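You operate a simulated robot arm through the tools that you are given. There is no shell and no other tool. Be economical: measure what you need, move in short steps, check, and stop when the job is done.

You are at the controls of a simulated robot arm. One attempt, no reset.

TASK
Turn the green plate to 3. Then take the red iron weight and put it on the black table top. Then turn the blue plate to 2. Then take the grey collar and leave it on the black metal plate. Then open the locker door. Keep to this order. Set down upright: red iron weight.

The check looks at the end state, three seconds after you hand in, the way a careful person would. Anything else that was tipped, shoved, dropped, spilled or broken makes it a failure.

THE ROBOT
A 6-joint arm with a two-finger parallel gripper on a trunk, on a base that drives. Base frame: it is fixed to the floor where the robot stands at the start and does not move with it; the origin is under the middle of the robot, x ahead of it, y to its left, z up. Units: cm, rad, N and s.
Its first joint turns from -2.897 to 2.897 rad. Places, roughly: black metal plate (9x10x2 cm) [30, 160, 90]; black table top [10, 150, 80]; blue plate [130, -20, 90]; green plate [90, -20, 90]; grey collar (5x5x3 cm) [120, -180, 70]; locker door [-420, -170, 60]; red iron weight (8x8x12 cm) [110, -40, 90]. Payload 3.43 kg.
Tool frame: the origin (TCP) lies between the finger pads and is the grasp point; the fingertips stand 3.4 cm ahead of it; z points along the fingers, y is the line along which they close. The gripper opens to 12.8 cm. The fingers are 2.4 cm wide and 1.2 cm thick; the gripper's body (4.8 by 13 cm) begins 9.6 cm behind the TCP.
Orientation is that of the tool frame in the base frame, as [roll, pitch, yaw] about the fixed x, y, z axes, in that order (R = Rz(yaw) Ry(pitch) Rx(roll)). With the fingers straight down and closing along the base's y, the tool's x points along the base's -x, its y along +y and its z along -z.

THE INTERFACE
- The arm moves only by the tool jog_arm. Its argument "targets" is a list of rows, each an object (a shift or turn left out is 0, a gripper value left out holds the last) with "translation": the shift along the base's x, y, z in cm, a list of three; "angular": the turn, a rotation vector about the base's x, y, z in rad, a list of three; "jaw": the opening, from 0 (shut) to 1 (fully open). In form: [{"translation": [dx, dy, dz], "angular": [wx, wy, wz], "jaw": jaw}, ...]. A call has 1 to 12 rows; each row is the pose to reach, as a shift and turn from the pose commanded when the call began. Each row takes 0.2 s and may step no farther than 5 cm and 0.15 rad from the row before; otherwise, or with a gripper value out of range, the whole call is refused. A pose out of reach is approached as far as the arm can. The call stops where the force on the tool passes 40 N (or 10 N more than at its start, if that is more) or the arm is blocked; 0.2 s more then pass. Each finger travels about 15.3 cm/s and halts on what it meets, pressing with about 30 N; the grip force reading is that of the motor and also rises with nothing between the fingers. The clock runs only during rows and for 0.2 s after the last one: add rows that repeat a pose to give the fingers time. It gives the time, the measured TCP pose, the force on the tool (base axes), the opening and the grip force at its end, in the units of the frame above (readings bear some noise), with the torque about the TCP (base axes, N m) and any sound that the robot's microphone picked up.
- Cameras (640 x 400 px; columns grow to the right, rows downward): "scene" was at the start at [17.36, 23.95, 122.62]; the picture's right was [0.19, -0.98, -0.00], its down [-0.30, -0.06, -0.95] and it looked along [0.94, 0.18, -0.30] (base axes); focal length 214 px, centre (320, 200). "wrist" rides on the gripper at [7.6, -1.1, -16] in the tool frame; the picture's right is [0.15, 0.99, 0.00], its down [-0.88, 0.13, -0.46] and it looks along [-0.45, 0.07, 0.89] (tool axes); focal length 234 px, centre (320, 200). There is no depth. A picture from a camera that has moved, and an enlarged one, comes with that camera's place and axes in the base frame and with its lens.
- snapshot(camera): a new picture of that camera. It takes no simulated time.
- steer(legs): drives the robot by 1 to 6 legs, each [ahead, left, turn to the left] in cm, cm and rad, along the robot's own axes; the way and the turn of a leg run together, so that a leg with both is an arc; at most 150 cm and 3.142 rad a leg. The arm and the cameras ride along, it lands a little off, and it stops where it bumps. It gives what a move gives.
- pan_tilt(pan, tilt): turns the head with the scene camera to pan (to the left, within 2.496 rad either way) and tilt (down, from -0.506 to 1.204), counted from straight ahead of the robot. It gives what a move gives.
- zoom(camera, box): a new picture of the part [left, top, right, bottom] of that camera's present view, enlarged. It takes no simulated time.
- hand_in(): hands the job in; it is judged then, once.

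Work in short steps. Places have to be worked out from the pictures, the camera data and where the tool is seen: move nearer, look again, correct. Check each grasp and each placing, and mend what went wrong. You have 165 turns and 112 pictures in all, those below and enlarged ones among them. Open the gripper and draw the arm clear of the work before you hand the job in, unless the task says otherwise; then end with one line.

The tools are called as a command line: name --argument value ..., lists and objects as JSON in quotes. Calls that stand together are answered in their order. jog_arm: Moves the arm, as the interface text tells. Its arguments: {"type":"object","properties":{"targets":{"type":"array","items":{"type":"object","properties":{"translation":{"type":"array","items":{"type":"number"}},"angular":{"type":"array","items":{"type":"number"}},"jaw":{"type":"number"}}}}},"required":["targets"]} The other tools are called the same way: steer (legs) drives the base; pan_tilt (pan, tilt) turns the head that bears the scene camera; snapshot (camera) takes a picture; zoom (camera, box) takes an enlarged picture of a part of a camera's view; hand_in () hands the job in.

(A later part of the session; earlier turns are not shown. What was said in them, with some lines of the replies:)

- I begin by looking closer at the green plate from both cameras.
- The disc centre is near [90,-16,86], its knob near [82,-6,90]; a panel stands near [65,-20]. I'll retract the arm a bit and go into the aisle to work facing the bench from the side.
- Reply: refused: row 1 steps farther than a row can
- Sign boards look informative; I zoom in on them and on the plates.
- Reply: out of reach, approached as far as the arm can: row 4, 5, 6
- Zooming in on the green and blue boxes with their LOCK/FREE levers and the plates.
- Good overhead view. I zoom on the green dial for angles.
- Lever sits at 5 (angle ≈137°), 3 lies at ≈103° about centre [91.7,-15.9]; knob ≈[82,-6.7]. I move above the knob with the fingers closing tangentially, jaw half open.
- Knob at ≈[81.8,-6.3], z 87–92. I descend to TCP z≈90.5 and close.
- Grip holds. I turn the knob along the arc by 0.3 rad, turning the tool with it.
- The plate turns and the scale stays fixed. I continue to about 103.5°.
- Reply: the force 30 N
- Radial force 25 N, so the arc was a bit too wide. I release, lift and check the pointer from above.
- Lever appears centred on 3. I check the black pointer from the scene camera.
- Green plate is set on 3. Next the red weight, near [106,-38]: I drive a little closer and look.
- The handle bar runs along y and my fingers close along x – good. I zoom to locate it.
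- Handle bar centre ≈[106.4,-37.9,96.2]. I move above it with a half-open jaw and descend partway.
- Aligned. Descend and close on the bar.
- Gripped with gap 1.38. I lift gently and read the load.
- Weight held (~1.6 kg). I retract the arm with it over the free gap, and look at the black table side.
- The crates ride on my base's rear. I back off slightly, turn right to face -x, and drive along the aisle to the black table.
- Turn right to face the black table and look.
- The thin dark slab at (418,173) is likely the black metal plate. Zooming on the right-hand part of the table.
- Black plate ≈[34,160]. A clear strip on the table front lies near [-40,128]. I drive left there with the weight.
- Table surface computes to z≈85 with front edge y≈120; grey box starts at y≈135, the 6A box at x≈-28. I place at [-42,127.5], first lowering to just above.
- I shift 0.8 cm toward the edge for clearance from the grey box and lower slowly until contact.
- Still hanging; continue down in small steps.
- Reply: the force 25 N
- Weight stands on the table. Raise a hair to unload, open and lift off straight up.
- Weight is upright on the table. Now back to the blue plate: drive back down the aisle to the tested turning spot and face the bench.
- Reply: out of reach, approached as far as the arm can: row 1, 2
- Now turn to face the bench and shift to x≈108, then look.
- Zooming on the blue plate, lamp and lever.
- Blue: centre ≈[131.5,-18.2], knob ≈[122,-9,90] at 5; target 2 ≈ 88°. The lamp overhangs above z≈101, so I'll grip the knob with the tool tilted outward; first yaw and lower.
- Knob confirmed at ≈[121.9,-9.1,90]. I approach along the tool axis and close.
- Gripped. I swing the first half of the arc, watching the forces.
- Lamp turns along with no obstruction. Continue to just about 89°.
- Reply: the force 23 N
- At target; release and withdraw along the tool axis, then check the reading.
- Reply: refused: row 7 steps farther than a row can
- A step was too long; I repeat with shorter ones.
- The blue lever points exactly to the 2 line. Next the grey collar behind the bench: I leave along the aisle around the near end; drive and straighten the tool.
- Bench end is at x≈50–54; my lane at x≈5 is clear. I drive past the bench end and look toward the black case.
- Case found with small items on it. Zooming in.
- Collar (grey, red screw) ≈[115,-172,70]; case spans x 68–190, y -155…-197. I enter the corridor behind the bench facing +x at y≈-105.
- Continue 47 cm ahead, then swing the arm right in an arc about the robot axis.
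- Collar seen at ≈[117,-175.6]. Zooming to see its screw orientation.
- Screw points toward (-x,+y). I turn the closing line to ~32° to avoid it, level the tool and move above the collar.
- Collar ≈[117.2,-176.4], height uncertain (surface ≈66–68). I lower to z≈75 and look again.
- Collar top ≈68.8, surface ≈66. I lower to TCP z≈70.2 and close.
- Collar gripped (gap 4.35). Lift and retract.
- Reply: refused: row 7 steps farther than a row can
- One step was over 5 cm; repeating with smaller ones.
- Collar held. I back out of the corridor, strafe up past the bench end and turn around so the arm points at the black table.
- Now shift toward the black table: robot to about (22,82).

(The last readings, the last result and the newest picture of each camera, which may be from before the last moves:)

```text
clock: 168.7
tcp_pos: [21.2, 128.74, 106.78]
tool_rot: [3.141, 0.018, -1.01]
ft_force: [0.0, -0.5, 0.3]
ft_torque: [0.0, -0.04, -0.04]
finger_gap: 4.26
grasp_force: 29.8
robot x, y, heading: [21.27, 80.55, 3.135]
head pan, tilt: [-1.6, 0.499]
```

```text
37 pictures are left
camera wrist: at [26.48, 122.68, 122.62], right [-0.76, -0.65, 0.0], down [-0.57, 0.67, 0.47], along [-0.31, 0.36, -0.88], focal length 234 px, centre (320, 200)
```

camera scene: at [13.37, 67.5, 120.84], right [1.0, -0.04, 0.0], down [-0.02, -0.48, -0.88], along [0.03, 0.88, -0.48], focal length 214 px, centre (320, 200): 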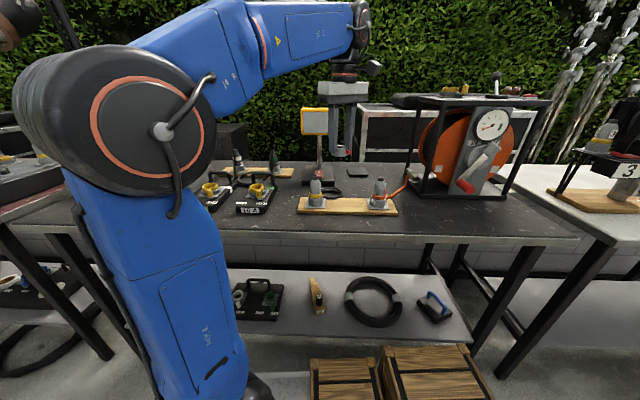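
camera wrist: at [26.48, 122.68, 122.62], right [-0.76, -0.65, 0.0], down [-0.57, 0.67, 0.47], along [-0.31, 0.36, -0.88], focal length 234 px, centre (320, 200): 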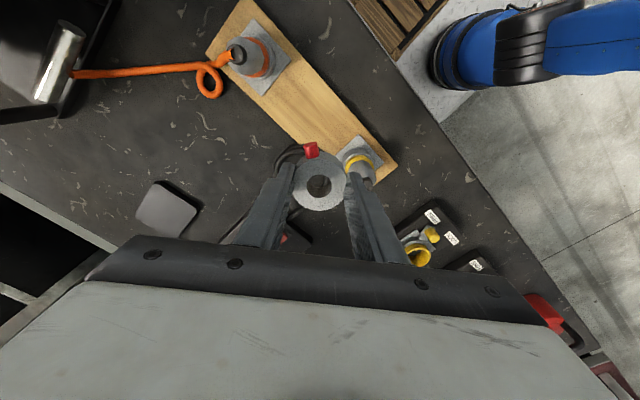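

Black plate ≈[33.4,156]. I zoom for the LED lamp position relative to it.

zoom --camera "scene" --box '[290, 60, 420, 220]'

zoom --camera "wrist" --box '[100, 150, 300, 260]'

```text
2.50 times, centred on (355, 140) of scene
camera zoom: at [13.37, 67.5, 120.84], right [1.0, -0.04, 0.0], down [-0.02, -0.48, -0.88], along [0.03, 0.88, -0.48], focal length 536 px, centre (232, 350)
```

zoom: 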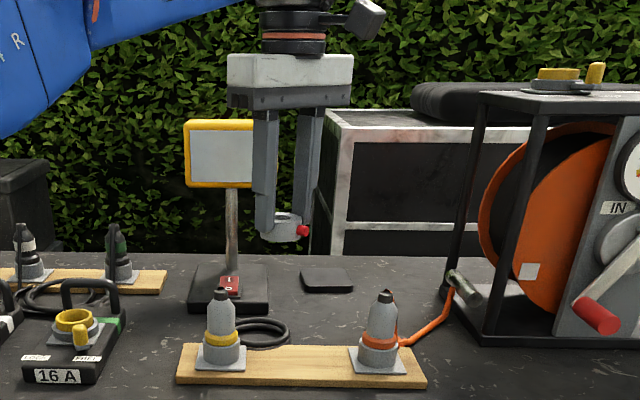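

```text
3.20 times, centred on (200, 205) of wrist
camera zoom: at [26.48, 122.68, 122.62], right [-0.76, -0.65, 0.0], down [-0.57, 0.67, 0.47], along [-0.31, 0.36, -0.88], focal length 749 px, centre (704, 184)
```

zoom: 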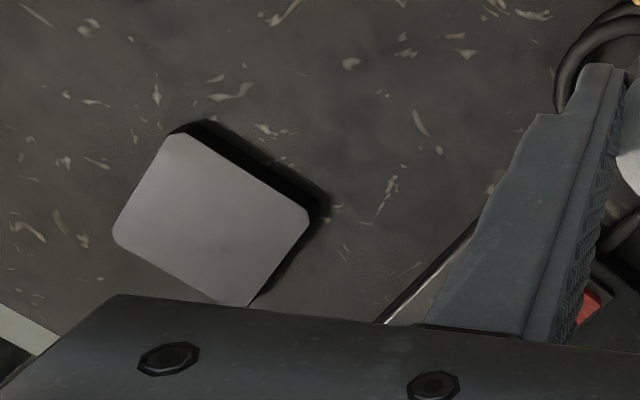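

Path clear: LED panel ends at x≈20. I move to x≈33, then over the plate and down to z≈97.

jog_arm --targets '[{"translation": [4.5, 0, 0]}, {"translation": [9, 1, 0]}, {"translation": [12, 4.5, 0]}, {"translation": [12, 9, 0]}, {"translation": [12, 13.5, 0]}, {"translation": [12, 18, 0]}, {"translation": [12, 22.5, 0]}, {"translation": [12, 27.3, 0]}, {"translation": [12, 27.3, -4.5]}, {"translation": [12, 27.3, -8.5]}]'

snapshot --camera "wrist"

zoom --camera "scene" --box '[290, 60, 420, 220]'

```text
clock: 170.9
tcp_pos: [33.56, 156.04, 98.26]
tool_rot: [3.139, 0.018, -1.008]
ft_force: [-0.4, 0.0, 0.2]
ft_torque: [0.01, -0.02, 0.0]
finger_gap: 4.27
grasp_force: 29.8
out of reach, approached as far as the arm can: row 8
robot x, y, heading: [20.97, 80.35, 3.134]
head pan, tilt: [-1.6, 0.499]
```

```text
34 pictures are left
camera wrist: at [38.63, 149.96, 114.07], right [-0.76, -0.65, 0.0], down [-0.57, 0.67, 0.47], along [-0.31, 0.36, -0.88], focal length 234 px, centre (320, 200)
```

wrist: 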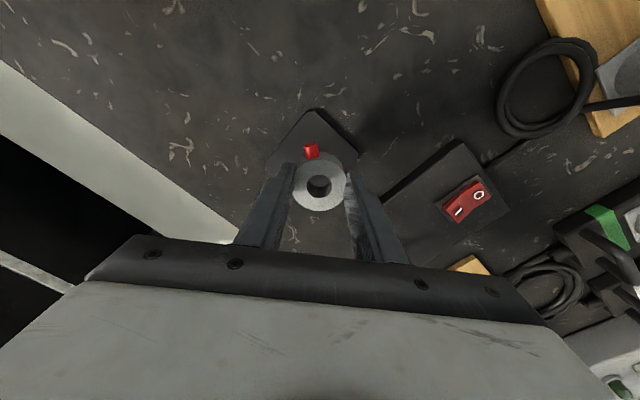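

```text
2.50 times, centred on (355, 140) of scene
camera zoom: at [13.37, 67.51, 120.84], right [1.0, -0.04, 0.0], down [-0.02, -0.48, -0.88], along [0.03, 0.88, -0.48], focal length 536 px, centre (232, 350)
```

zoom: 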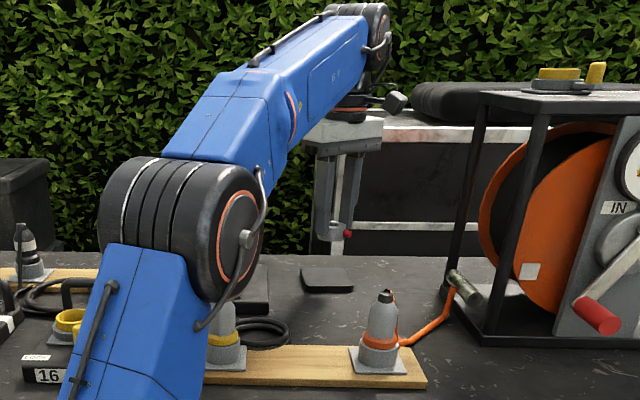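

Plate centre ≈[33.3,157]. Nudge +0.8 in y and lower gently until contact.

jog_arm --targets '[{"translation": [-0.1, 0.8, -3]}, {"translation": [-0.1, 0.8, -5]}, {"translation": [-0.1, 0.8, -6]}, {"translation": [-0.1, 0.8, -6.5]}]'

zoom --camera "scene" --box '[320, 100, 400, 200]'

```text
clock: 171.9
tcp_pos: [33.27, 156.83, 91.75]
tool_rot: [3.14, 0.018, -1.009]
ft_force: [1.0, 0.1, -0.7]
ft_torque: [0.04, -0.01, 0.0]
finger_gap: 4.25
grasp_force: 30.0
robot x, y, heading: [20.85, 80.13, 3.134]
head pan, tilt: [-1.6, 0.499]
```

```text
4.00 times, centred on (360, 150) of scene
camera zoom: at [13.37, 67.51, 120.84], right [1.0, -0.04, 0.0], down [-0.02, -0.48, -0.88], along [0.03, 0.88, -0.48], focal length 858 px, centre (160, 400)
```

zoom: 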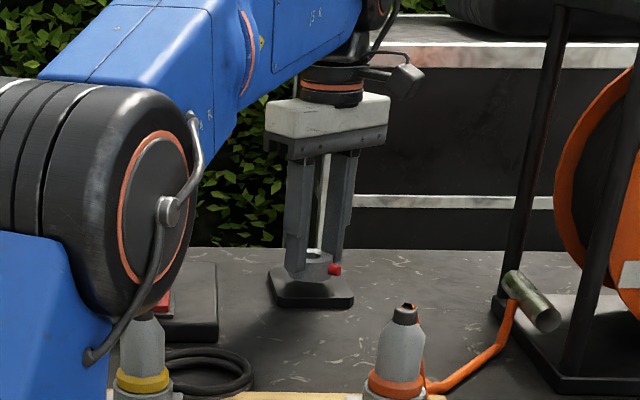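

Nearly there; lower in small steps to contact.

jog_arm --targets '[{"translation": [0, 0, -0.3]}, {"translation": [0, 0, -0.6]}, {"translation": [0, 0, -0.9]}]'

```text
clock: 172.7
tcp_pos: [33.29, 156.65, 90.85]
tool_rot: [3.14, 0.017, -1.008]
ft_force: [0.2, -0.1, 0.3]
ft_torque: [0.03, -0.02, -0.02]
finger_gap: 4.26
grasp_force: 30.2
robot x, y, heading: [20.8, 80.12, 3.131]
head pan, tilt: [-1.6, 0.499]
```

jog_arm --targets '[{"translation": [0, 0, -0.3]}, {"translation": [0, 0, -0.6]}, {"translation": [0, 0, -0.9]}]'

zoom --camera "scene" --box '[340, 150, 380, 190]'

```text
clock: 173.5
tcp_pos: [33.25, 156.78, 90.09]
tool_rot: [3.141, 0.018, -1.009]
ft_force: [5.7, 4.8, 21.8]
ft_torque: [0.28, -0.23, -0.04]
finger_gap: 4.34
grasp_force: 29.5
robot x, y, heading: [21.16, 80.43, 3.138]
head pan, tilt: [-1.6, 0.499]
```

```text
10.00 times, centred on (360, 170) of scene
camera zoom: at [13.37, 67.45, 120.83], right [1.0, -0.04, 0.0], down [-0.02, -0.48, -0.88], along [0.03, 0.88, -0.48], focal length 2145 px, centre (-80, 500)
```

zoom: 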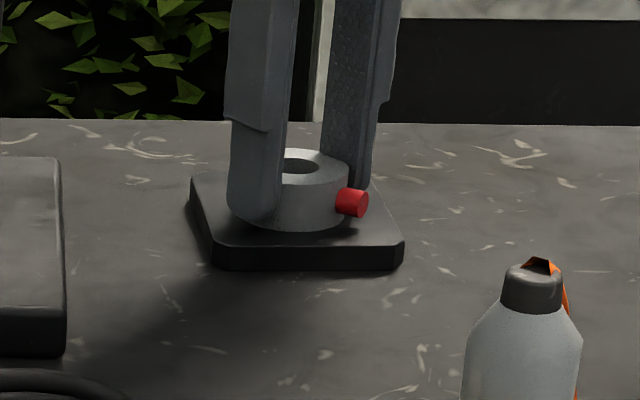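

Contact (22 N), collar resting on the plate. Ease up slightly, open a little and withdraw upward.

jog_arm --targets '[{"translation": [0, 0, 0.3]}, {"translation": [0, 0, 0.3], "jaw": 0.42}, {"translation": [0, 0, 0.3], "jaw": 0.5}, {"translation": [0, 0, 0.3], "jaw": 0.5}, {"translation": [0, 0, 3]}, {"translation": [0, 0, 7]}, {"translation": [0, 0, 11]}, {"translation": [0, -1, 15]}, {"translation": [0, -5, 16]}, {"translation": [0, -9.5, 16]}, {"translation": [0, -14, 16]}, {"translation": [0, -18.5, 16]}]'

zoom --camera "scene" --box '[340, 150, 380, 190]'

```text
clock: 176.1
tcp_pos: [33.51, 138.31, 106.03]
tool_rot: [3.139, 0.016, -1.008]
ft_force: [-0.1, 2.0, -0.3]
ft_torque: [-0.08, 0.02, 0.01]
finger_gap: 6.38
grasp_force: 0.0
out of reach, approached as far as the arm can: row 8
robot x, y, heading: [20.84, 80.21, 3.136]
head pan, tilt: [-1.6, 0.499]
```

```text
10.00 times, centred on (360, 170) of scene
camera zoom: at [13.38, 67.55, 120.84], right [1.0, -0.04, 0.0], down [-0.02, -0.48, -0.88], along [0.03, 0.88, -0.48], focal length 2145 px, centre (-80, 500)
```

zoom: 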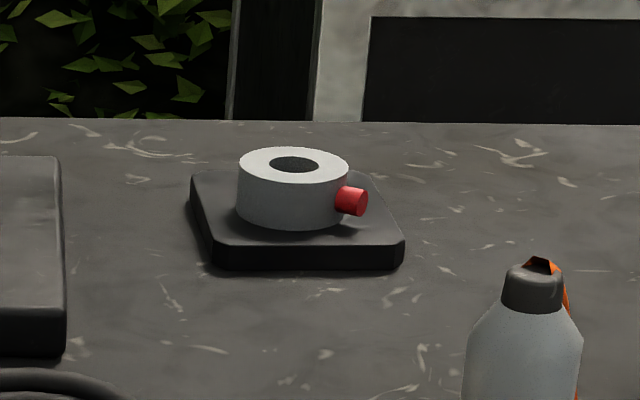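

Collar sits on the black plate. Now the locker at [-420,-170]: back off from the table and look in that direction.

steer --legs '[[0, 45, 0]]'

pan_tilt --pan 0.4 --tilt 0.25

snapshot --camera "scene"

```text
clock: 178.8
tcp_pos: [33.17, 93.2, 106.15]
tool_rot: [3.14, 0.017, -1.013]
ft_force: [0.3, 0.1, 1.4]
ft_torque: [0.01, 0.03, 0.04]
finger_gap: 6.39
grasp_force: 0.0
robot x, y, heading: [20.47, 34.54, 3.132]
head pan, tilt: [-1.6, 0.499]
```

```text
clock: 180.8
tcp_pos: [33.26, 93.11, 106.29]
tool_rot: [3.14, 0.015, -1.01]
ft_force: [-0.1, 0.3, 0.5]
ft_torque: [0.0, -0.01, 0.02]
finger_gap: 6.4
grasp_force: 0.0
robot x, y, heading: [20.74, 35.06, 3.132]
head pan, tilt: [0.4, 0.25]
```

```text
29 pictures are left
camera scene: at [3.9, 9.79, 123.15], right [-0.38, 0.93, 0.0], down [0.23, 0.09, -0.97], along [-0.9, -0.37, -0.25], focal length 214 px, centre (320, 200)
```

scene: 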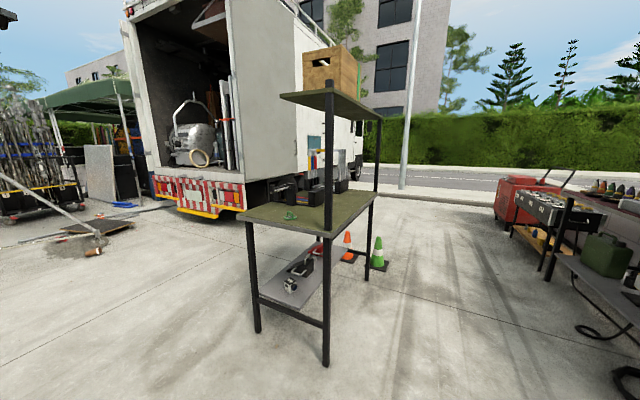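

A shelf bench stands at x -90…-178, y -80…-17; the locker lies behind it near the truck. I pass on its +y side at y≈48.

steer --legs '[[0, -12, 0.01], [130, 0, 0], [125, 0, 0]]'

pan_tilt --pan 0.85 --tilt 0.3

snapshot --camera "scene"

```text
clock: 194.1
tcp_pos: [-223.74, 106.32, 106.26]
tool_rot: [3.139, 0.018, -1.014]
ft_force: [-0.2, 0.2, 0.4]
ft_torque: [-0.01, 0.01, 0.0]
finger_gap: 6.41
grasp_force: 0.2
robot x, y, heading: [-236.5, 48.13, 3.129]
head pan, tilt: [0.4, 0.25]
```

```text
clock: 195.0
tcp_pos: [-223.63, 106.28, 106.1]
tool_rot: [3.139, 0.018, -1.013]
ft_force: [0.2, -0.2, -0.8]
ft_torque: [-0.01, 0.0, 0.02]
finger_gap: 6.38
grasp_force: 0.1
robot x, y, heading: [-236.54, 48.28, 3.133]
head pan, tilt: [0.85, 0.3]
```

```text
28 pictures are left
camera scene: at [-250.78, 19.55, 122.68], right [-0.74, 0.67, 0.0], down [0.2, 0.22, -0.96], along [-0.64, -0.71, -0.3], focal length 214 px, centre (320, 200)
```

scene: 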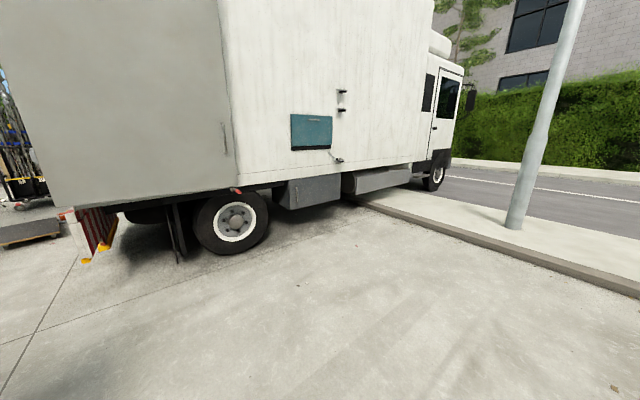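

The grey under-body box at (315,190) is the locker. Zoom in.

zoom --camera "scene" --box '[260, 150, 380, 225]'

```text
5.33 times, centred on (320, 188) of scene
camera zoom: at [-250.78, 19.55, 122.68], right [-0.74, 0.67, 0.0], down [0.2, 0.22, -0.96], along [-0.64, -0.71, -0.3], focal length 1144 px, centre (320, 267)
```

zoom: 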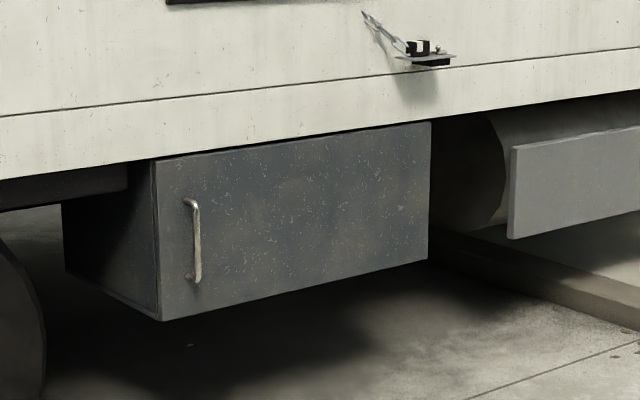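

Door plane y≈-170, x from -378 (handle side, bar handle at ≈[-384,-167], z 49–64) to -452 (hinge). I turn to face the truck and park at about (-340,-80), beside the door's swing.

steer --legs '[[0, 0, 1.579], [0, -101, 0], [125, 0, 0]]'

pan_tilt --pan -0.35 --tilt 0.5

snapshot --camera "scene"

```text
clock: 210.0
tcp_pos: [-395.24, -65.5, 106.26]
tool_rot: [3.141, 0.017, 0.579]
ft_force: [0.1, -0.7, -0.1]
ft_torque: [0.0, -0.01, 0.0]
finger_gap: 6.41
grasp_force: 0.0
robot x, y, heading: [-336.78, -76.9, -1.558]
head pan, tilt: [0.85, 0.3]
```

```text
clock: 211.4
tcp_pos: [-395.09, -65.6, 106.12]
tool_rot: [3.141, 0.019, 0.579]
ft_force: [0.3, -0.6, -0.4]
ft_torque: [-0.01, 0.01, 0.01]
finger_gap: 6.42
grasp_force: 0.1
robot x, y, heading: [-336.74, -77.0, -1.562]
head pan, tilt: [-0.351, 0.499]
```

```text
26 pictures are left
camera scene: at [-317.49, -93.13, 120.84], right [-0.94, 0.33, 0.0], down [0.16, 0.45, -0.88], along [-0.29, -0.83, -0.48], focal length 214 px, centre (320, 200)
```

scene: 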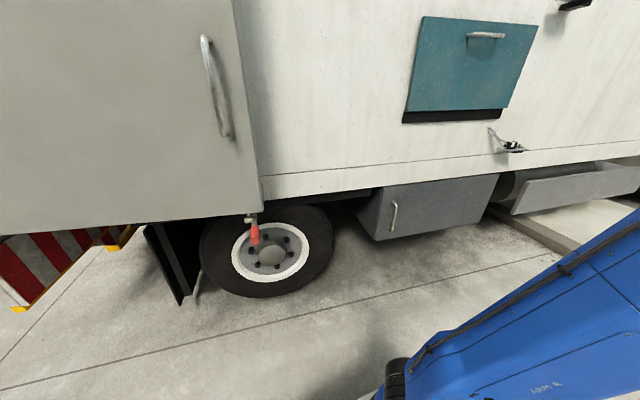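

Zoom on the locker door.

zoom --camera "scene" --box '[340, 160, 520, 260]'

```text
3.56 times, centred on (430, 210) of scene
camera zoom: at [-317.49, -93.13, 120.84], right [-0.94, 0.33, 0.0], down [0.16, 0.45, -0.88], along [-0.29, -0.83, -0.48], focal length 763 px, centre (-71, 164)
```

zoom: 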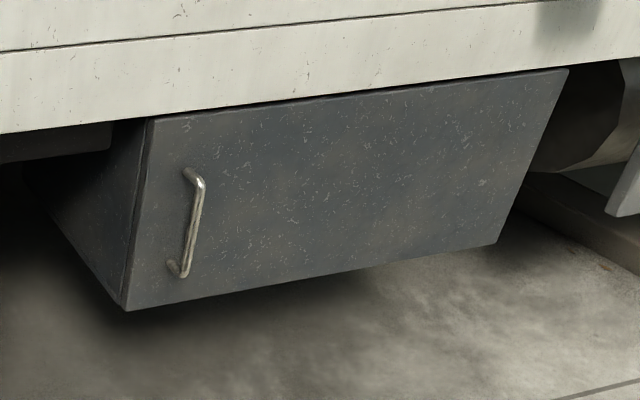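

Triangulated: door front plane y≈-178, free edge x≈-382, hinge x≈-461; handle bar ≈[-389.5,-174.7], z 46–62. I drive 28 cm closer and start orienting the tool.

steer --legs '[[28, 0, 0]]'

jog_arm --targets '[{"translation": [1, -4, -1], "angular": [0, 0, 0.13]}, {"translation": [2, -8, -2], "angular": [0, 0, 0.26]}, {"translation": [3, -12, -3], "angular": [0, 0, 0.39]}, {"translation": [4, -16.5, -4], "angular": [0, 0, 0.52]}, {"translation": [5, -21, -5], "angular": [0, 0, 0.65]}, {"translation": [6, -25.5, -6], "angular": [0, 0, 0.78]}, {"translation": [6, -30, -7], "angular": [0, 0, 0.91]}]'

```text
clock: 213.4
tcp_pos: [-394.86, -93.8, 106.21]
tool_rot: [3.139, 0.017, 0.579]
ft_force: [0.0, -0.2, -0.6]
ft_torque: [-0.03, 0.01, -0.02]
finger_gap: 6.4
grasp_force: 0.1
robot x, y, heading: [-336.34, -105.02, -1.562]
head pan, tilt: [-0.351, 0.499]
```

```text
clock: 215.0
tcp_pos: [-388.78, -123.8, 99.19]
tool_rot: [3.139, 0.019, 1.492]
ft_force: [0.3, -0.4, -0.7]
ft_torque: [-0.02, -0.01, 0.03]
finger_gap: 6.4
grasp_force: 0.1
robot x, y, heading: [-336.86, -105.2, -1.561]
head pan, tilt: [-0.351, 0.499]
```

Now tilt the tool to horizontal while lowering to handle height, staying 20 cm out.

jog_arm --targets '[{"translation": [0, -2, -4.1], "angular": [-0.1423, 0.0118, 0]}, {"translation": [0, -4, -8.2], "angular": [-0.2846, 0.0236, 0]}, {"translation": [0, -6, -12.3], "angular": [-0.4269, 0.0354, 0]}, {"translation": [0, -8, -16.4], "angular": [-0.5692, 0.0472, 0]}, {"translation": [0, -10, -20.5], "angular": [-0.7115, 0.059, 0]}, {"translation": [0, -12, -24.6], "angular": [-0.8538, 0.0708, 0]}, {"translation": [0, -14, -28.7], "angular": [-0.9961, 0.0826, 0]}, {"translation": [0, -16, -32.8], "angular": [-1.1384, 0.0944, 0]}, {"translation": [0, -18, -36.9], "angular": [-1.2807, 0.1062, 0]}, {"translation": [0, -20, -41], "angular": [-1.423, 0.118, 0]}, {"translation": [0, -22, -45], "angular": [-1.5653, 0.1298, 0]}]'

snapshot --camera "wrist"

snapshot --camera "scene"

```text
clock: 217.4
tcp_pos: [-390.91, -145.1, 56.44]
tool_rot: [0.692, 1.554, -0.954]
ft_force: [0.5, -0.8, 0.6]
ft_torque: [0.04, -0.03, -0.02]
finger_gap: 6.37
grasp_force: 0.1
out of reach, approached as far as the arm can: row 11
robot x, y, heading: [-336.41, -105.49, -1.561]
head pan, tilt: [-0.351, 0.499]
```

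```text
24 pictures are left
camera wrist: at [-390.65, -129.21, 48.55], right [0.99, -0.08, -0.14], down [0.16, 0.46, 0.88], along [-0.01, -0.89, 0.46], focal length 234 px, centre (320, 200)
```

wrist: 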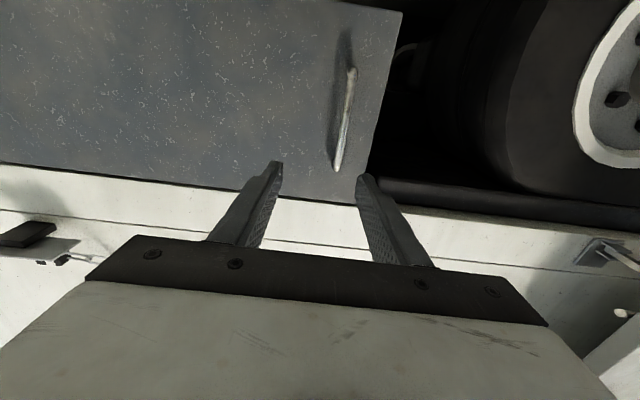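

```text
23 pictures are left
camera scene: at [-317.2, -121.33, 120.84], right [-0.94, 0.33, 0.0], down [0.16, 0.45, -0.88], along [-0.29, -0.83, -0.48], focal length 214 px, centre (320, 200)
```

scene: 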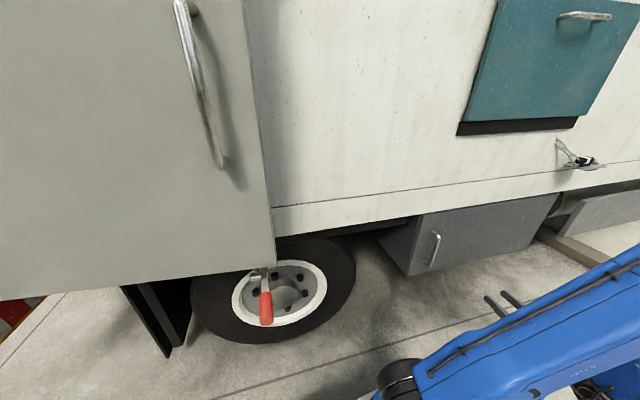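

Handle bar at ≈[-389,-174.7], z 46–64, and the tool is near horizontal. I move in halfway and read the pose.

jog_arm --targets '[{"translation": [0, -4, 0]}, {"translation": [0, -8, 0]}, {"translation": [0, -12, 0]}, {"translation": [0, -16, 0]}]'

snapshot --camera "wrist"

```text
clock: 218.4
tcp_pos: [-391.55, -161.02, 57.22]
tool_rot: [0.365, 1.556, -1.284]
ft_force: [-0.3, 0.0, -0.1]
ft_torque: [0.04, 0.01, 0.0]
finger_gap: 6.41
grasp_force: 0.1
out of reach, approached as far as the arm can: row 1, 2, 3, 4
robot x, y, heading: [-336.54, -104.85, -1.563]
head pan, tilt: [-0.351, 0.499]
```

```text
22 pictures are left
camera wrist: at [-391.4, -145.25, 49.57], right [0.99, -0.08, -0.14], down [0.16, 0.46, 0.87], along [-0.01, -0.89, 0.46], focal length 234 px, centre (320, 200)
```

wrist: 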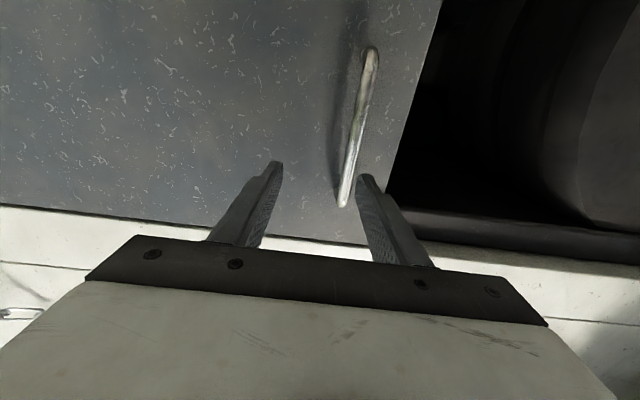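

A joint limit disturbs the pose at full horizontal; I tilt the tool ~0.3 rad downward to relieve it.

jog_arm --targets '[{"angular": [0.1, -0.008, 0]}, {"angular": [0.2, -0.017, 0]}, {"angular": [0.3, -0.025, 0]}, {"angular": [0.3, -0.025, 0]}]'

```text
clock: 219.4
tcp_pos: [-391.37, -161.18, 57.43]
tool_rot: [-3.141, 1.286, 1.489]
ft_force: [0.1, -0.1, -0.2]
ft_torque: [0.02, 0.03, -0.01]
finger_gap: 6.41
grasp_force: 0.0
robot x, y, heading: [-336.69, -105.3, -1.556]
head pan, tilt: [-0.351, 0.499]
```

No limit now. Align x to -389 and advance to the bar in steps.

jog_arm --targets '[{"translation": [2.3, 0, -0.5]}, {"translation": [2.3, -4, -1]}, {"translation": [2.3, -8, -1]}]'

snapshot --camera "wrist"

```text
clock: 220.2
tcp_pos: [-389.26, -169.18, 56.32]
tool_rot: [-3.138, 1.288, 1.491]
ft_force: [-0.1, 0.1, 0.3]
ft_torque: [-0.02, 0.01, -0.01]
finger_gap: 6.38
grasp_force: 0.0
robot x, y, heading: [-336.74, -105.14, -1.565]
head pan, tilt: [-0.351, 0.499]
```

```text
21 pictures are left
camera wrist: at [-389.02, -151.79, 53.57], right [0.99, -0.04, -0.14], down [0.15, 0.18, 0.97], along [-0.01, -0.98, 0.18], focal length 234 px, centre (320, 200)
```

wrist: 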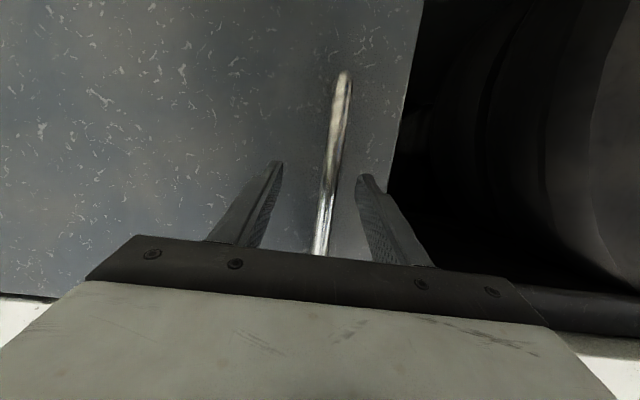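

Bar is between the fingers. Advance 3.6 cm and close.

jog_arm --targets '[{"translation": [0, -2, 0]}, {"translation": [0, -3.6, 0]}, {"translation": [0, -3.6, 0], "jaw": 0.25}, {"translation": [0, -3.6, 0], "jaw": 0.0}, {"translation": [0, -3.6, 0], "jaw": 0.0}, {"translation": [0, -3.6, 0], "jaw": 0.0}]'

```text
clock: 221.2
tcp_pos: [-388.78, -172.8, 56.26]
tool_rot: [3.133, 1.286, 1.487]
ft_force: [14.0, 8.3, 8.1]
ft_torque: [-0.8, 0.35, 0.04]
finger_gap: 1.6
grasp_force: 30.0
robot x, y, heading: [-336.63, -104.97, -1.561]
head pan, tilt: [-0.351, 0.499]
stopped in row 5: the force on the tool passed its limit at 42 N (the readings are from after the stop); the commanded pose is now the measured one
```

Handle gripped. Pull gently outward along the arc.

jog_arm --targets '[{"translation": [0, 1.2, 0], "angular": [0, 0, 0.017], "jaw": 0}, {"translation": [0.04, 2.5, 0], "angular": [0, 0, 0.035]}, {"translation": [0.03, 3.8, 0], "angular": [0, 0, 0.052]}, {"translation": [0, 5.07, 0], "angular": [0, 0, 0.07]}, {"translation": [-0.05, 6.3, 0], "angular": [0, 0, 0.087]}, {"translation": [-0.13, 7.6, 0], "angular": [0, 0, 0.105]}]'

snapshot --camera "scene"

```text
clock: 222.4
tcp_pos: [-388.76, -167.0, 56.53]
tool_rot: [3.132, 1.286, 1.569]
ft_force: [5.4, 0.7, 8.9]
ft_torque: [-0.66, 0.26, -0.1]
finger_gap: 1.58
grasp_force: 45.2
robot x, y, heading: [-336.5, -105.02, -1.56]
head pan, tilt: [-0.351, 0.499]
stopped in row 5: the force on the tool passed its limit at 41 N (the readings are from after the stop); the commanded pose is now the measured one
```

```text
20 pictures are left
camera scene: at [-317.13, -121.27, 120.83], right [-0.94, 0.33, 0.0], down [0.16, 0.45, -0.88], along [-0.29, -0.83, -0.48], focal length 214 px, centre (320, 200)
```

scene: 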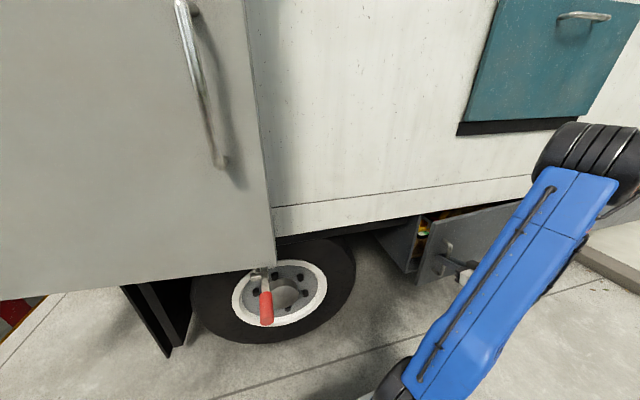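

Door is opening. Continue the arc with slower steps.

jog_arm --targets '[{"translation": [-0.08, 1.32, 0], "angular": [0, 0, 0.0175]}, {"translation": [-0.18, 2.59, 0], "angular": [0, 0, 0.035]}, {"translation": [-0.29, 3.86, 0], "angular": [0, 0, 0.052]}, {"translation": [-0.43, 5.12, 0], "angular": [0, 0, 0.07]}, {"translation": [-0.59, 6.38, 0], "angular": [0, 0, 0.087]}, {"translation": [-0.78, 7.64, 0], "angular": [0, 0, 0.105]}, {"translation": [-0.98, 8.89, 0], "angular": [0, 0, 0.122]}, {"translation": [-1.21, 10.14, 0], "angular": [0, 0, 0.14]}, {"translation": [-1.46, 11.39, 0], "angular": [0, 0, 0.157]}, {"translation": [-1.73, 12.63, 0], "angular": [0, 0, 0.175]}]'

```text
clock: 224.6
tcp_pos: [-390.6, -154.26, 56.34]
tool_rot: [3.129, 1.287, 1.74]
ft_force: [-6.2, -1.7, 2.6]
ft_torque: [-0.61, 0.3, -0.04]
finger_gap: 1.59
grasp_force: 45.1
robot x, y, heading: [-336.91, -105.39, -1.562]
head pan, tilt: [-0.351, 0.499]
```

Moves freely. Continue to about 32°.

jog_arm --targets '[{"translation": [-0.49, 1.97, 0], "angular": [0, 0, 0.028]}, {"translation": [-1.02, 3.93, 0], "angular": [0, 0, 0.056]}, {"translation": [-1.61, 5.87, 0], "angular": [0, 0, 0.084]}, {"translation": [-2.26, 7.8, 0], "angular": [0, 0, 0.112]}, {"translation": [-2.95, 9.7, 0], "angular": [0, 0, 0.14]}, {"translation": [-3.7, 11.59, 0], "angular": [0, 0, 0.168]}, {"translation": [-4.51, 13.46, 0], "angular": [0, 0, 0.196]}, {"translation": [-5.36, 15.3, 0], "angular": [0, 0, 0.224]}, {"translation": [-6.27, 17.11, 0], "angular": [0, 0, 0.252]}, {"translation": [-7.22, 18.9, 0], "angular": [0, 0, 0.28]}, {"translation": [-8.23, 20.67, 0], "angular": [0, 0, 0.308]}, {"translation": [-9.28, 22.4, 0], "angular": [0, 0, 0.335]}]'

snapshot --camera "scene"

```text
clock: 227.2
tcp_pos: [-399.99, -131.78, 56.25]
tool_rot: [3.133, 1.289, 2.078]
ft_force: [-11.4, -7.0, 15.8]
ft_torque: [-0.54, -0.05, 0.02]
finger_gap: 1.59
grasp_force: 44.9
robot x, y, heading: [-336.25, -104.97, -1.561]
head pan, tilt: [-0.351, 0.499]
```

```text
19 pictures are left
camera scene: at [-317.15, -121.29, 120.84], right [-0.94, 0.33, 0.0], down [0.16, 0.45, -0.88], along [-0.29, -0.83, -0.48], focal length 214 px, centre (320, 200)
```

scene: 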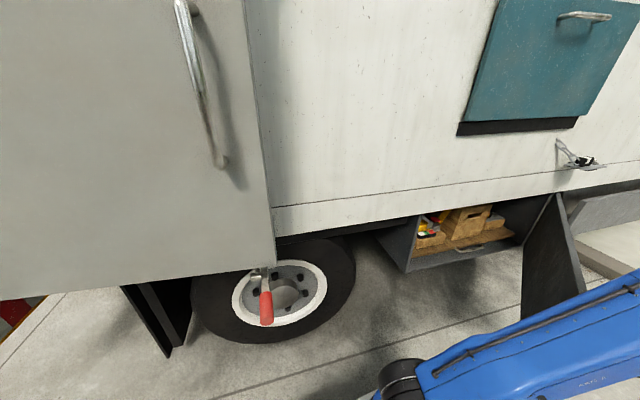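

Door about 35° open, freely moving. Continue to ~51°, turning the tool less.

jog_arm --targets '[{"translation": [-0.95, 1.5, 0], "angular": [0, 0, 0.011]}, {"translation": [-2.1, 3.2, 0], "angular": [0, 0, 0.022]}, {"translation": [-3.3, 4.85, 0], "angular": [0, 0, 0.033]}, {"translation": [-4.5, 6.45, 0], "angular": [0, 0, 0.044]}, {"translation": [-5.8, 8.0, 0], "angular": [0, 0, 0.055]}, {"translation": [-7.1, 9.55, 0], "angular": [0, 0, 0.066]}, {"translation": [-8.5, 11.05, 0], "angular": [0, 0, 0.077]}, {"translation": [-9.9, 12.5, 0], "angular": [0, 0, 0.088]}, {"translation": [-11.4, 13.95, 0], "angular": [0, 0, 0.1]}, {"translation": [-12.9, 15.3, 0], "angular": [0, 0, 0.111]}, {"translation": [-14.4, 16.65, 0], "angular": [0, 0, 0.122]}, {"translation": [-15.95, 17.95, 0], "angular": [0, 0, 0.133]}]'

```text
clock: 228.2
tcp_pos: [-404.38, -125.74, 56.35]
tool_rot: [3.137, 1.287, 2.125]
ft_force: [-1.6, -1.6, -0.7]
ft_torque: [-0.51, 0.09, 0.12]
finger_gap: 1.61
grasp_force: 44.9
robot x, y, heading: [-336.53, -105.26, -1.561]
head pan, tilt: [-0.351, 0.499]
stopped in row 5: the force on the tool passed its limit at 42 N (the readings are from after the stop); the commanded pose is now the measured one
```

A force stop, perhaps from speed/pivot friction. Continue more slowly with the tool turning fully.

jog_arm --targets '[{"translation": [-0.63, 0.79, 0], "angular": [0, 0, 0.016]}, {"translation": [-1.27, 1.57, 0], "angular": [0, 0, 0.032]}, {"translation": [-1.93, 2.35, 0], "angular": [0, 0, 0.048]}, {"translation": [-2.59, 3.12, 0], "angular": [0, 0, 0.064]}, {"translation": [-3.26, 3.87, 0], "angular": [0, 0, 0.08]}, {"translation": [-3.95, 4.62, 0], "angular": [0, 0, 0.096]}, {"translation": [-4.64, 5.36, 0], "angular": [0, 0, 0.112]}, {"translation": [-5.35, 6.09, 0], "angular": [0, 0, 0.128]}, {"translation": [-6.06, 6.8, 0], "angular": [0, 0, 0.144]}, {"translation": [-6.79, 7.51, 0], "angular": [0, 0, 0.16]}, {"translation": [-7.52, 8.21, 0], "angular": [0, 0, 0.176]}, {"translation": [-8.27, 8.9, 0], "angular": [0, 0, 0.192]}]'

snapshot --camera "scene"

```text
clock: 230.1
tcp_pos: [-409.13, -120.27, 56.3]
tool_rot: [-3.13, 1.279, 2.267]
ft_force: [1.4, 1.7, 6.8]
ft_torque: [0.79, 0.09, 0.11]
finger_gap: 1.57
grasp_force: 44.8
out of reach, approached as far as the arm can: row 8, 9
robot x, y, heading: [-336.65, -105.19, -1.56]
head pan, tilt: [-0.351, 0.499]
stopped in row 9: the force on the tool passed its limit at 46 N (the readings are from after the stop); the commanded pose is now the measured one
```

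```text
18 pictures are left
camera scene: at [-317.18, -121.31, 120.84], right [-0.94, 0.33, 0.0], down [0.16, 0.45, -0.88], along [-0.29, -0.83, -0.48], focal length 214 px, centre (320, 200)
```

scene: 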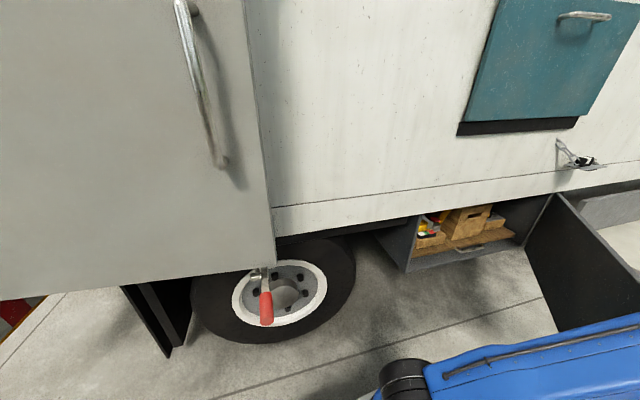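

Door ≈45°; the arm is at its limit. Since the hinge fits to [-460.7,-170.4], I'll swing the whole base about the hinge while holding the handle, in a small test leg.

steer --legs '[[-12.5, -6.4, 0.1]]'

```text
clock: 231.4
tcp_pos: [-414.67, -115.32, 56.27]
tool_rot: [-3.127, 1.28, 2.368]
ft_force: [-2.8, -4.3, 16.5]
ft_torque: [0.46, -0.31, 0.19]
finger_gap: 1.61
grasp_force: 45.1
robot x, y, heading: [-343.6, -92.99, -1.453]
head pan, tilt: [-0.351, 0.499]
```

Works with low forces. Continue with larger arc legs.

steer --legs '[[-25, -12.8, 0.2]]'

steer --legs '[[-25, -12.8, 0.2]]'

snapshot --camera "scene"

```text
clock: 233.4
tcp_pos: [-426.69, -107.02, 56.29]
tool_rot: [-3.127, 1.278, 2.573]
ft_force: [-6.4, -13.6, 12.0]
ft_torque: [0.48, -0.35, 0.15]
finger_gap: 1.59
grasp_force: 44.6
robot x, y, heading: [-362.07, -70.66, -1.253]
head pan, tilt: [-0.351, 0.499]
```

```text
clock: 235.4
tcp_pos: [-440.0, -101.6, 56.25]
tool_rot: [-3.13, 1.28, 2.774]
ft_force: [9.9, 34.4, -4.6]
ft_torque: [0.49, 0.62, 0.08]
finger_gap: 1.58
grasp_force: 44.6
robot x, y, heading: [-383.63, -53.43, -1.059]
head pan, tilt: [-0.351, 0.499]
```

```text
17 pictures are left
camera scene: at [-358.97, -57.92, 120.84], right [-0.99, -0.17, 0.0], down [-0.08, 0.47, -0.88], along [0.15, -0.87, -0.48], focal length 214 px, centre (320, 200)
```

scene: 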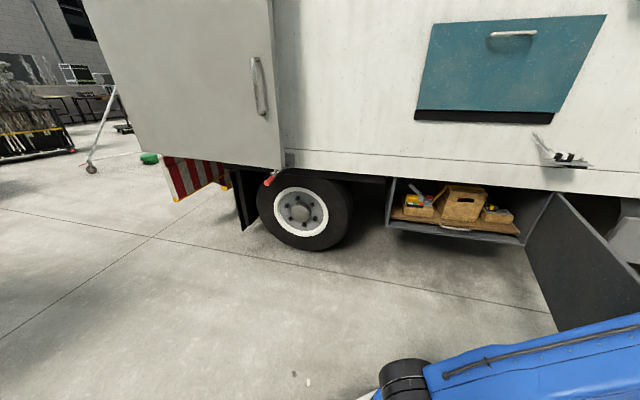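

Door ≈73° open (relative to wall). Relieve radial force slightly, then one more leg.

jog_arm --targets '[{"translation": [0.1, 0.4, 0]}, {"translation": [0.1, 0.4, 0]}]'

steer --legs '[[-22, -11.3, 0.18]]'

```text
clock: 235.9
tcp_pos: [-439.78, -101.57, 56.26]
tool_rot: [-3.121, 1.277, 2.78]
ft_force: [-1.4, -4.4, -1.8]
ft_torque: [0.56, -0.64, -0.08]
finger_gap: 1.59
grasp_force: 44.3
robot x, y, heading: [-383.86, -53.2, -1.052]
head pan, tilt: [-0.351, 0.499]
stopped in row 2: the force on the tool passed its limit at 49 N (the readings are from after the stop); the commanded pose is now the measured one
```

```text
clock: 237.7
tcp_pos: [-452.01, -99.08, 56.3]
tool_rot: [-3.12, 1.278, 2.961]
ft_force: [0.1, -8.3, -8.1]
ft_torque: [0.77, 0.14, 0.2]
finger_gap: 1.58
grasp_force: 45.2
robot x, y, heading: [-405.56, -41.32, -0.873]
head pan, tilt: [-0.351, 0.499]
```

Door ≈85° open. Open the jaws and withdraw with the base, first along the tool axis, then away.

jog_arm --targets '[{"jaw": 0.3}, {"jaw": 0.6}, {"jaw": 0.6}, {"jaw": 0.6}]'

steer --legs '[[-6.5, -5.4, 0]]'

snapshot --camera "wrist"

```text
clock: 238.7
tcp_pos: [-451.97, -99.07, 56.38]
tool_rot: [-3.12, 1.277, 2.965]
ft_force: [0.3, 0.0, -0.3]
ft_torque: [0.0, 0.0, 0.0]
finger_gap: 7.67
grasp_force: 0.1
robot x, y, heading: [-405.77, -41.49, -0.867]
head pan, tilt: [-0.351, 0.499]
```

```text
clock: 239.8
tcp_pos: [-460.17, -97.51, 56.23]
tool_rot: [-3.12, 1.277, 2.964]
ft_force: [0.4, 0.4, -0.5]
ft_torque: [-0.03, -0.05, -0.02]
finger_gap: 7.67
grasp_force: 0.1
robot x, y, heading: [-414.17, -39.97, -0.875]
head pan, tilt: [-0.351, 0.499]
```

```text
16 pictures are left
camera wrist: at [-477.65, -95.21, 53.68], right [0.15, 0.98, -0.15], down [-0.15, 0.17, 0.97], along [0.98, -0.13, 0.17], focal length 234 px, centre (320, 200)
```

wrist: 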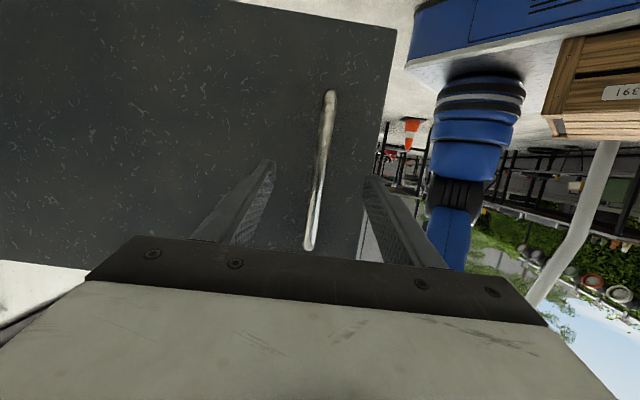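

Fingers clear of the bar. Move a bit more, then away in +y and view the door.

steer --legs '[[-3, -2.5, 0], [-30.6, 25.7, 0]]'

pan_tilt --pan -0.7 --tilt 0.4

snapshot --camera "scene"

```text
clock: 242.8
tcp_pos: [-464.16, -56.89, 56.36]
tool_rot: [-3.121, 1.277, 2.97]
ft_force: [0.4, -0.3, 0.3]
ft_torque: [0.0, 0.0, 0.0]
finger_gap: 7.68
grasp_force: 0.0
robot x, y, heading: [-417.95, 1.07, -0.864]
head pan, tilt: [-0.351, 0.499]
```

```text
clock: 243.6
tcp_pos: [-464.04, -56.88, 56.28]
tool_rot: [-3.122, 1.276, 2.968]
ft_force: [-0.1, 1.0, 0.2]
ft_torque: [-0.02, -0.02, 0.0]
finger_gap: 7.69
grasp_force: 0.0
robot x, y, heading: [-418.24, 1.03, -0.865]
head pan, tilt: [-0.7, 0.4]
```

```text
15 pictures are left
camera scene: at [-395.77, 0.18, 121.75], right [-1.0, -0.01, 0.0], down [0.0, 0.39, -0.92], along [0.01, -0.92, -0.39], focal length 214 px, centre (320, 200)
```

scene: 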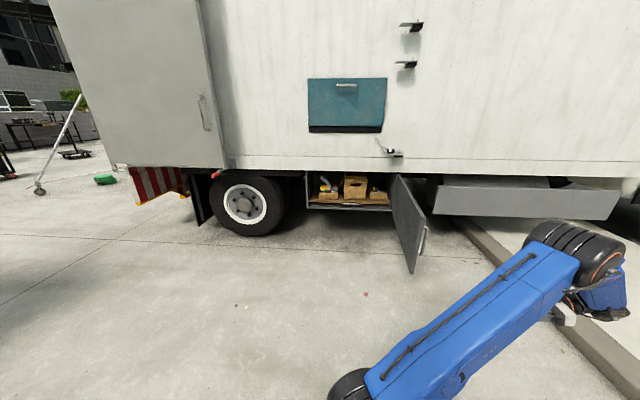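

The locker door stands wide open, the gripper is open, and the arm is clear. Everything else was checked after it was placed, so I'm handing in.

hand_in

```text
The job is handed in.
```

All five steps are done in order and the job is handed in: green plate at 3, red weight upright on the black table top, blue plate at 2, grey collar on the black metal plate, and locker door open about 85°.
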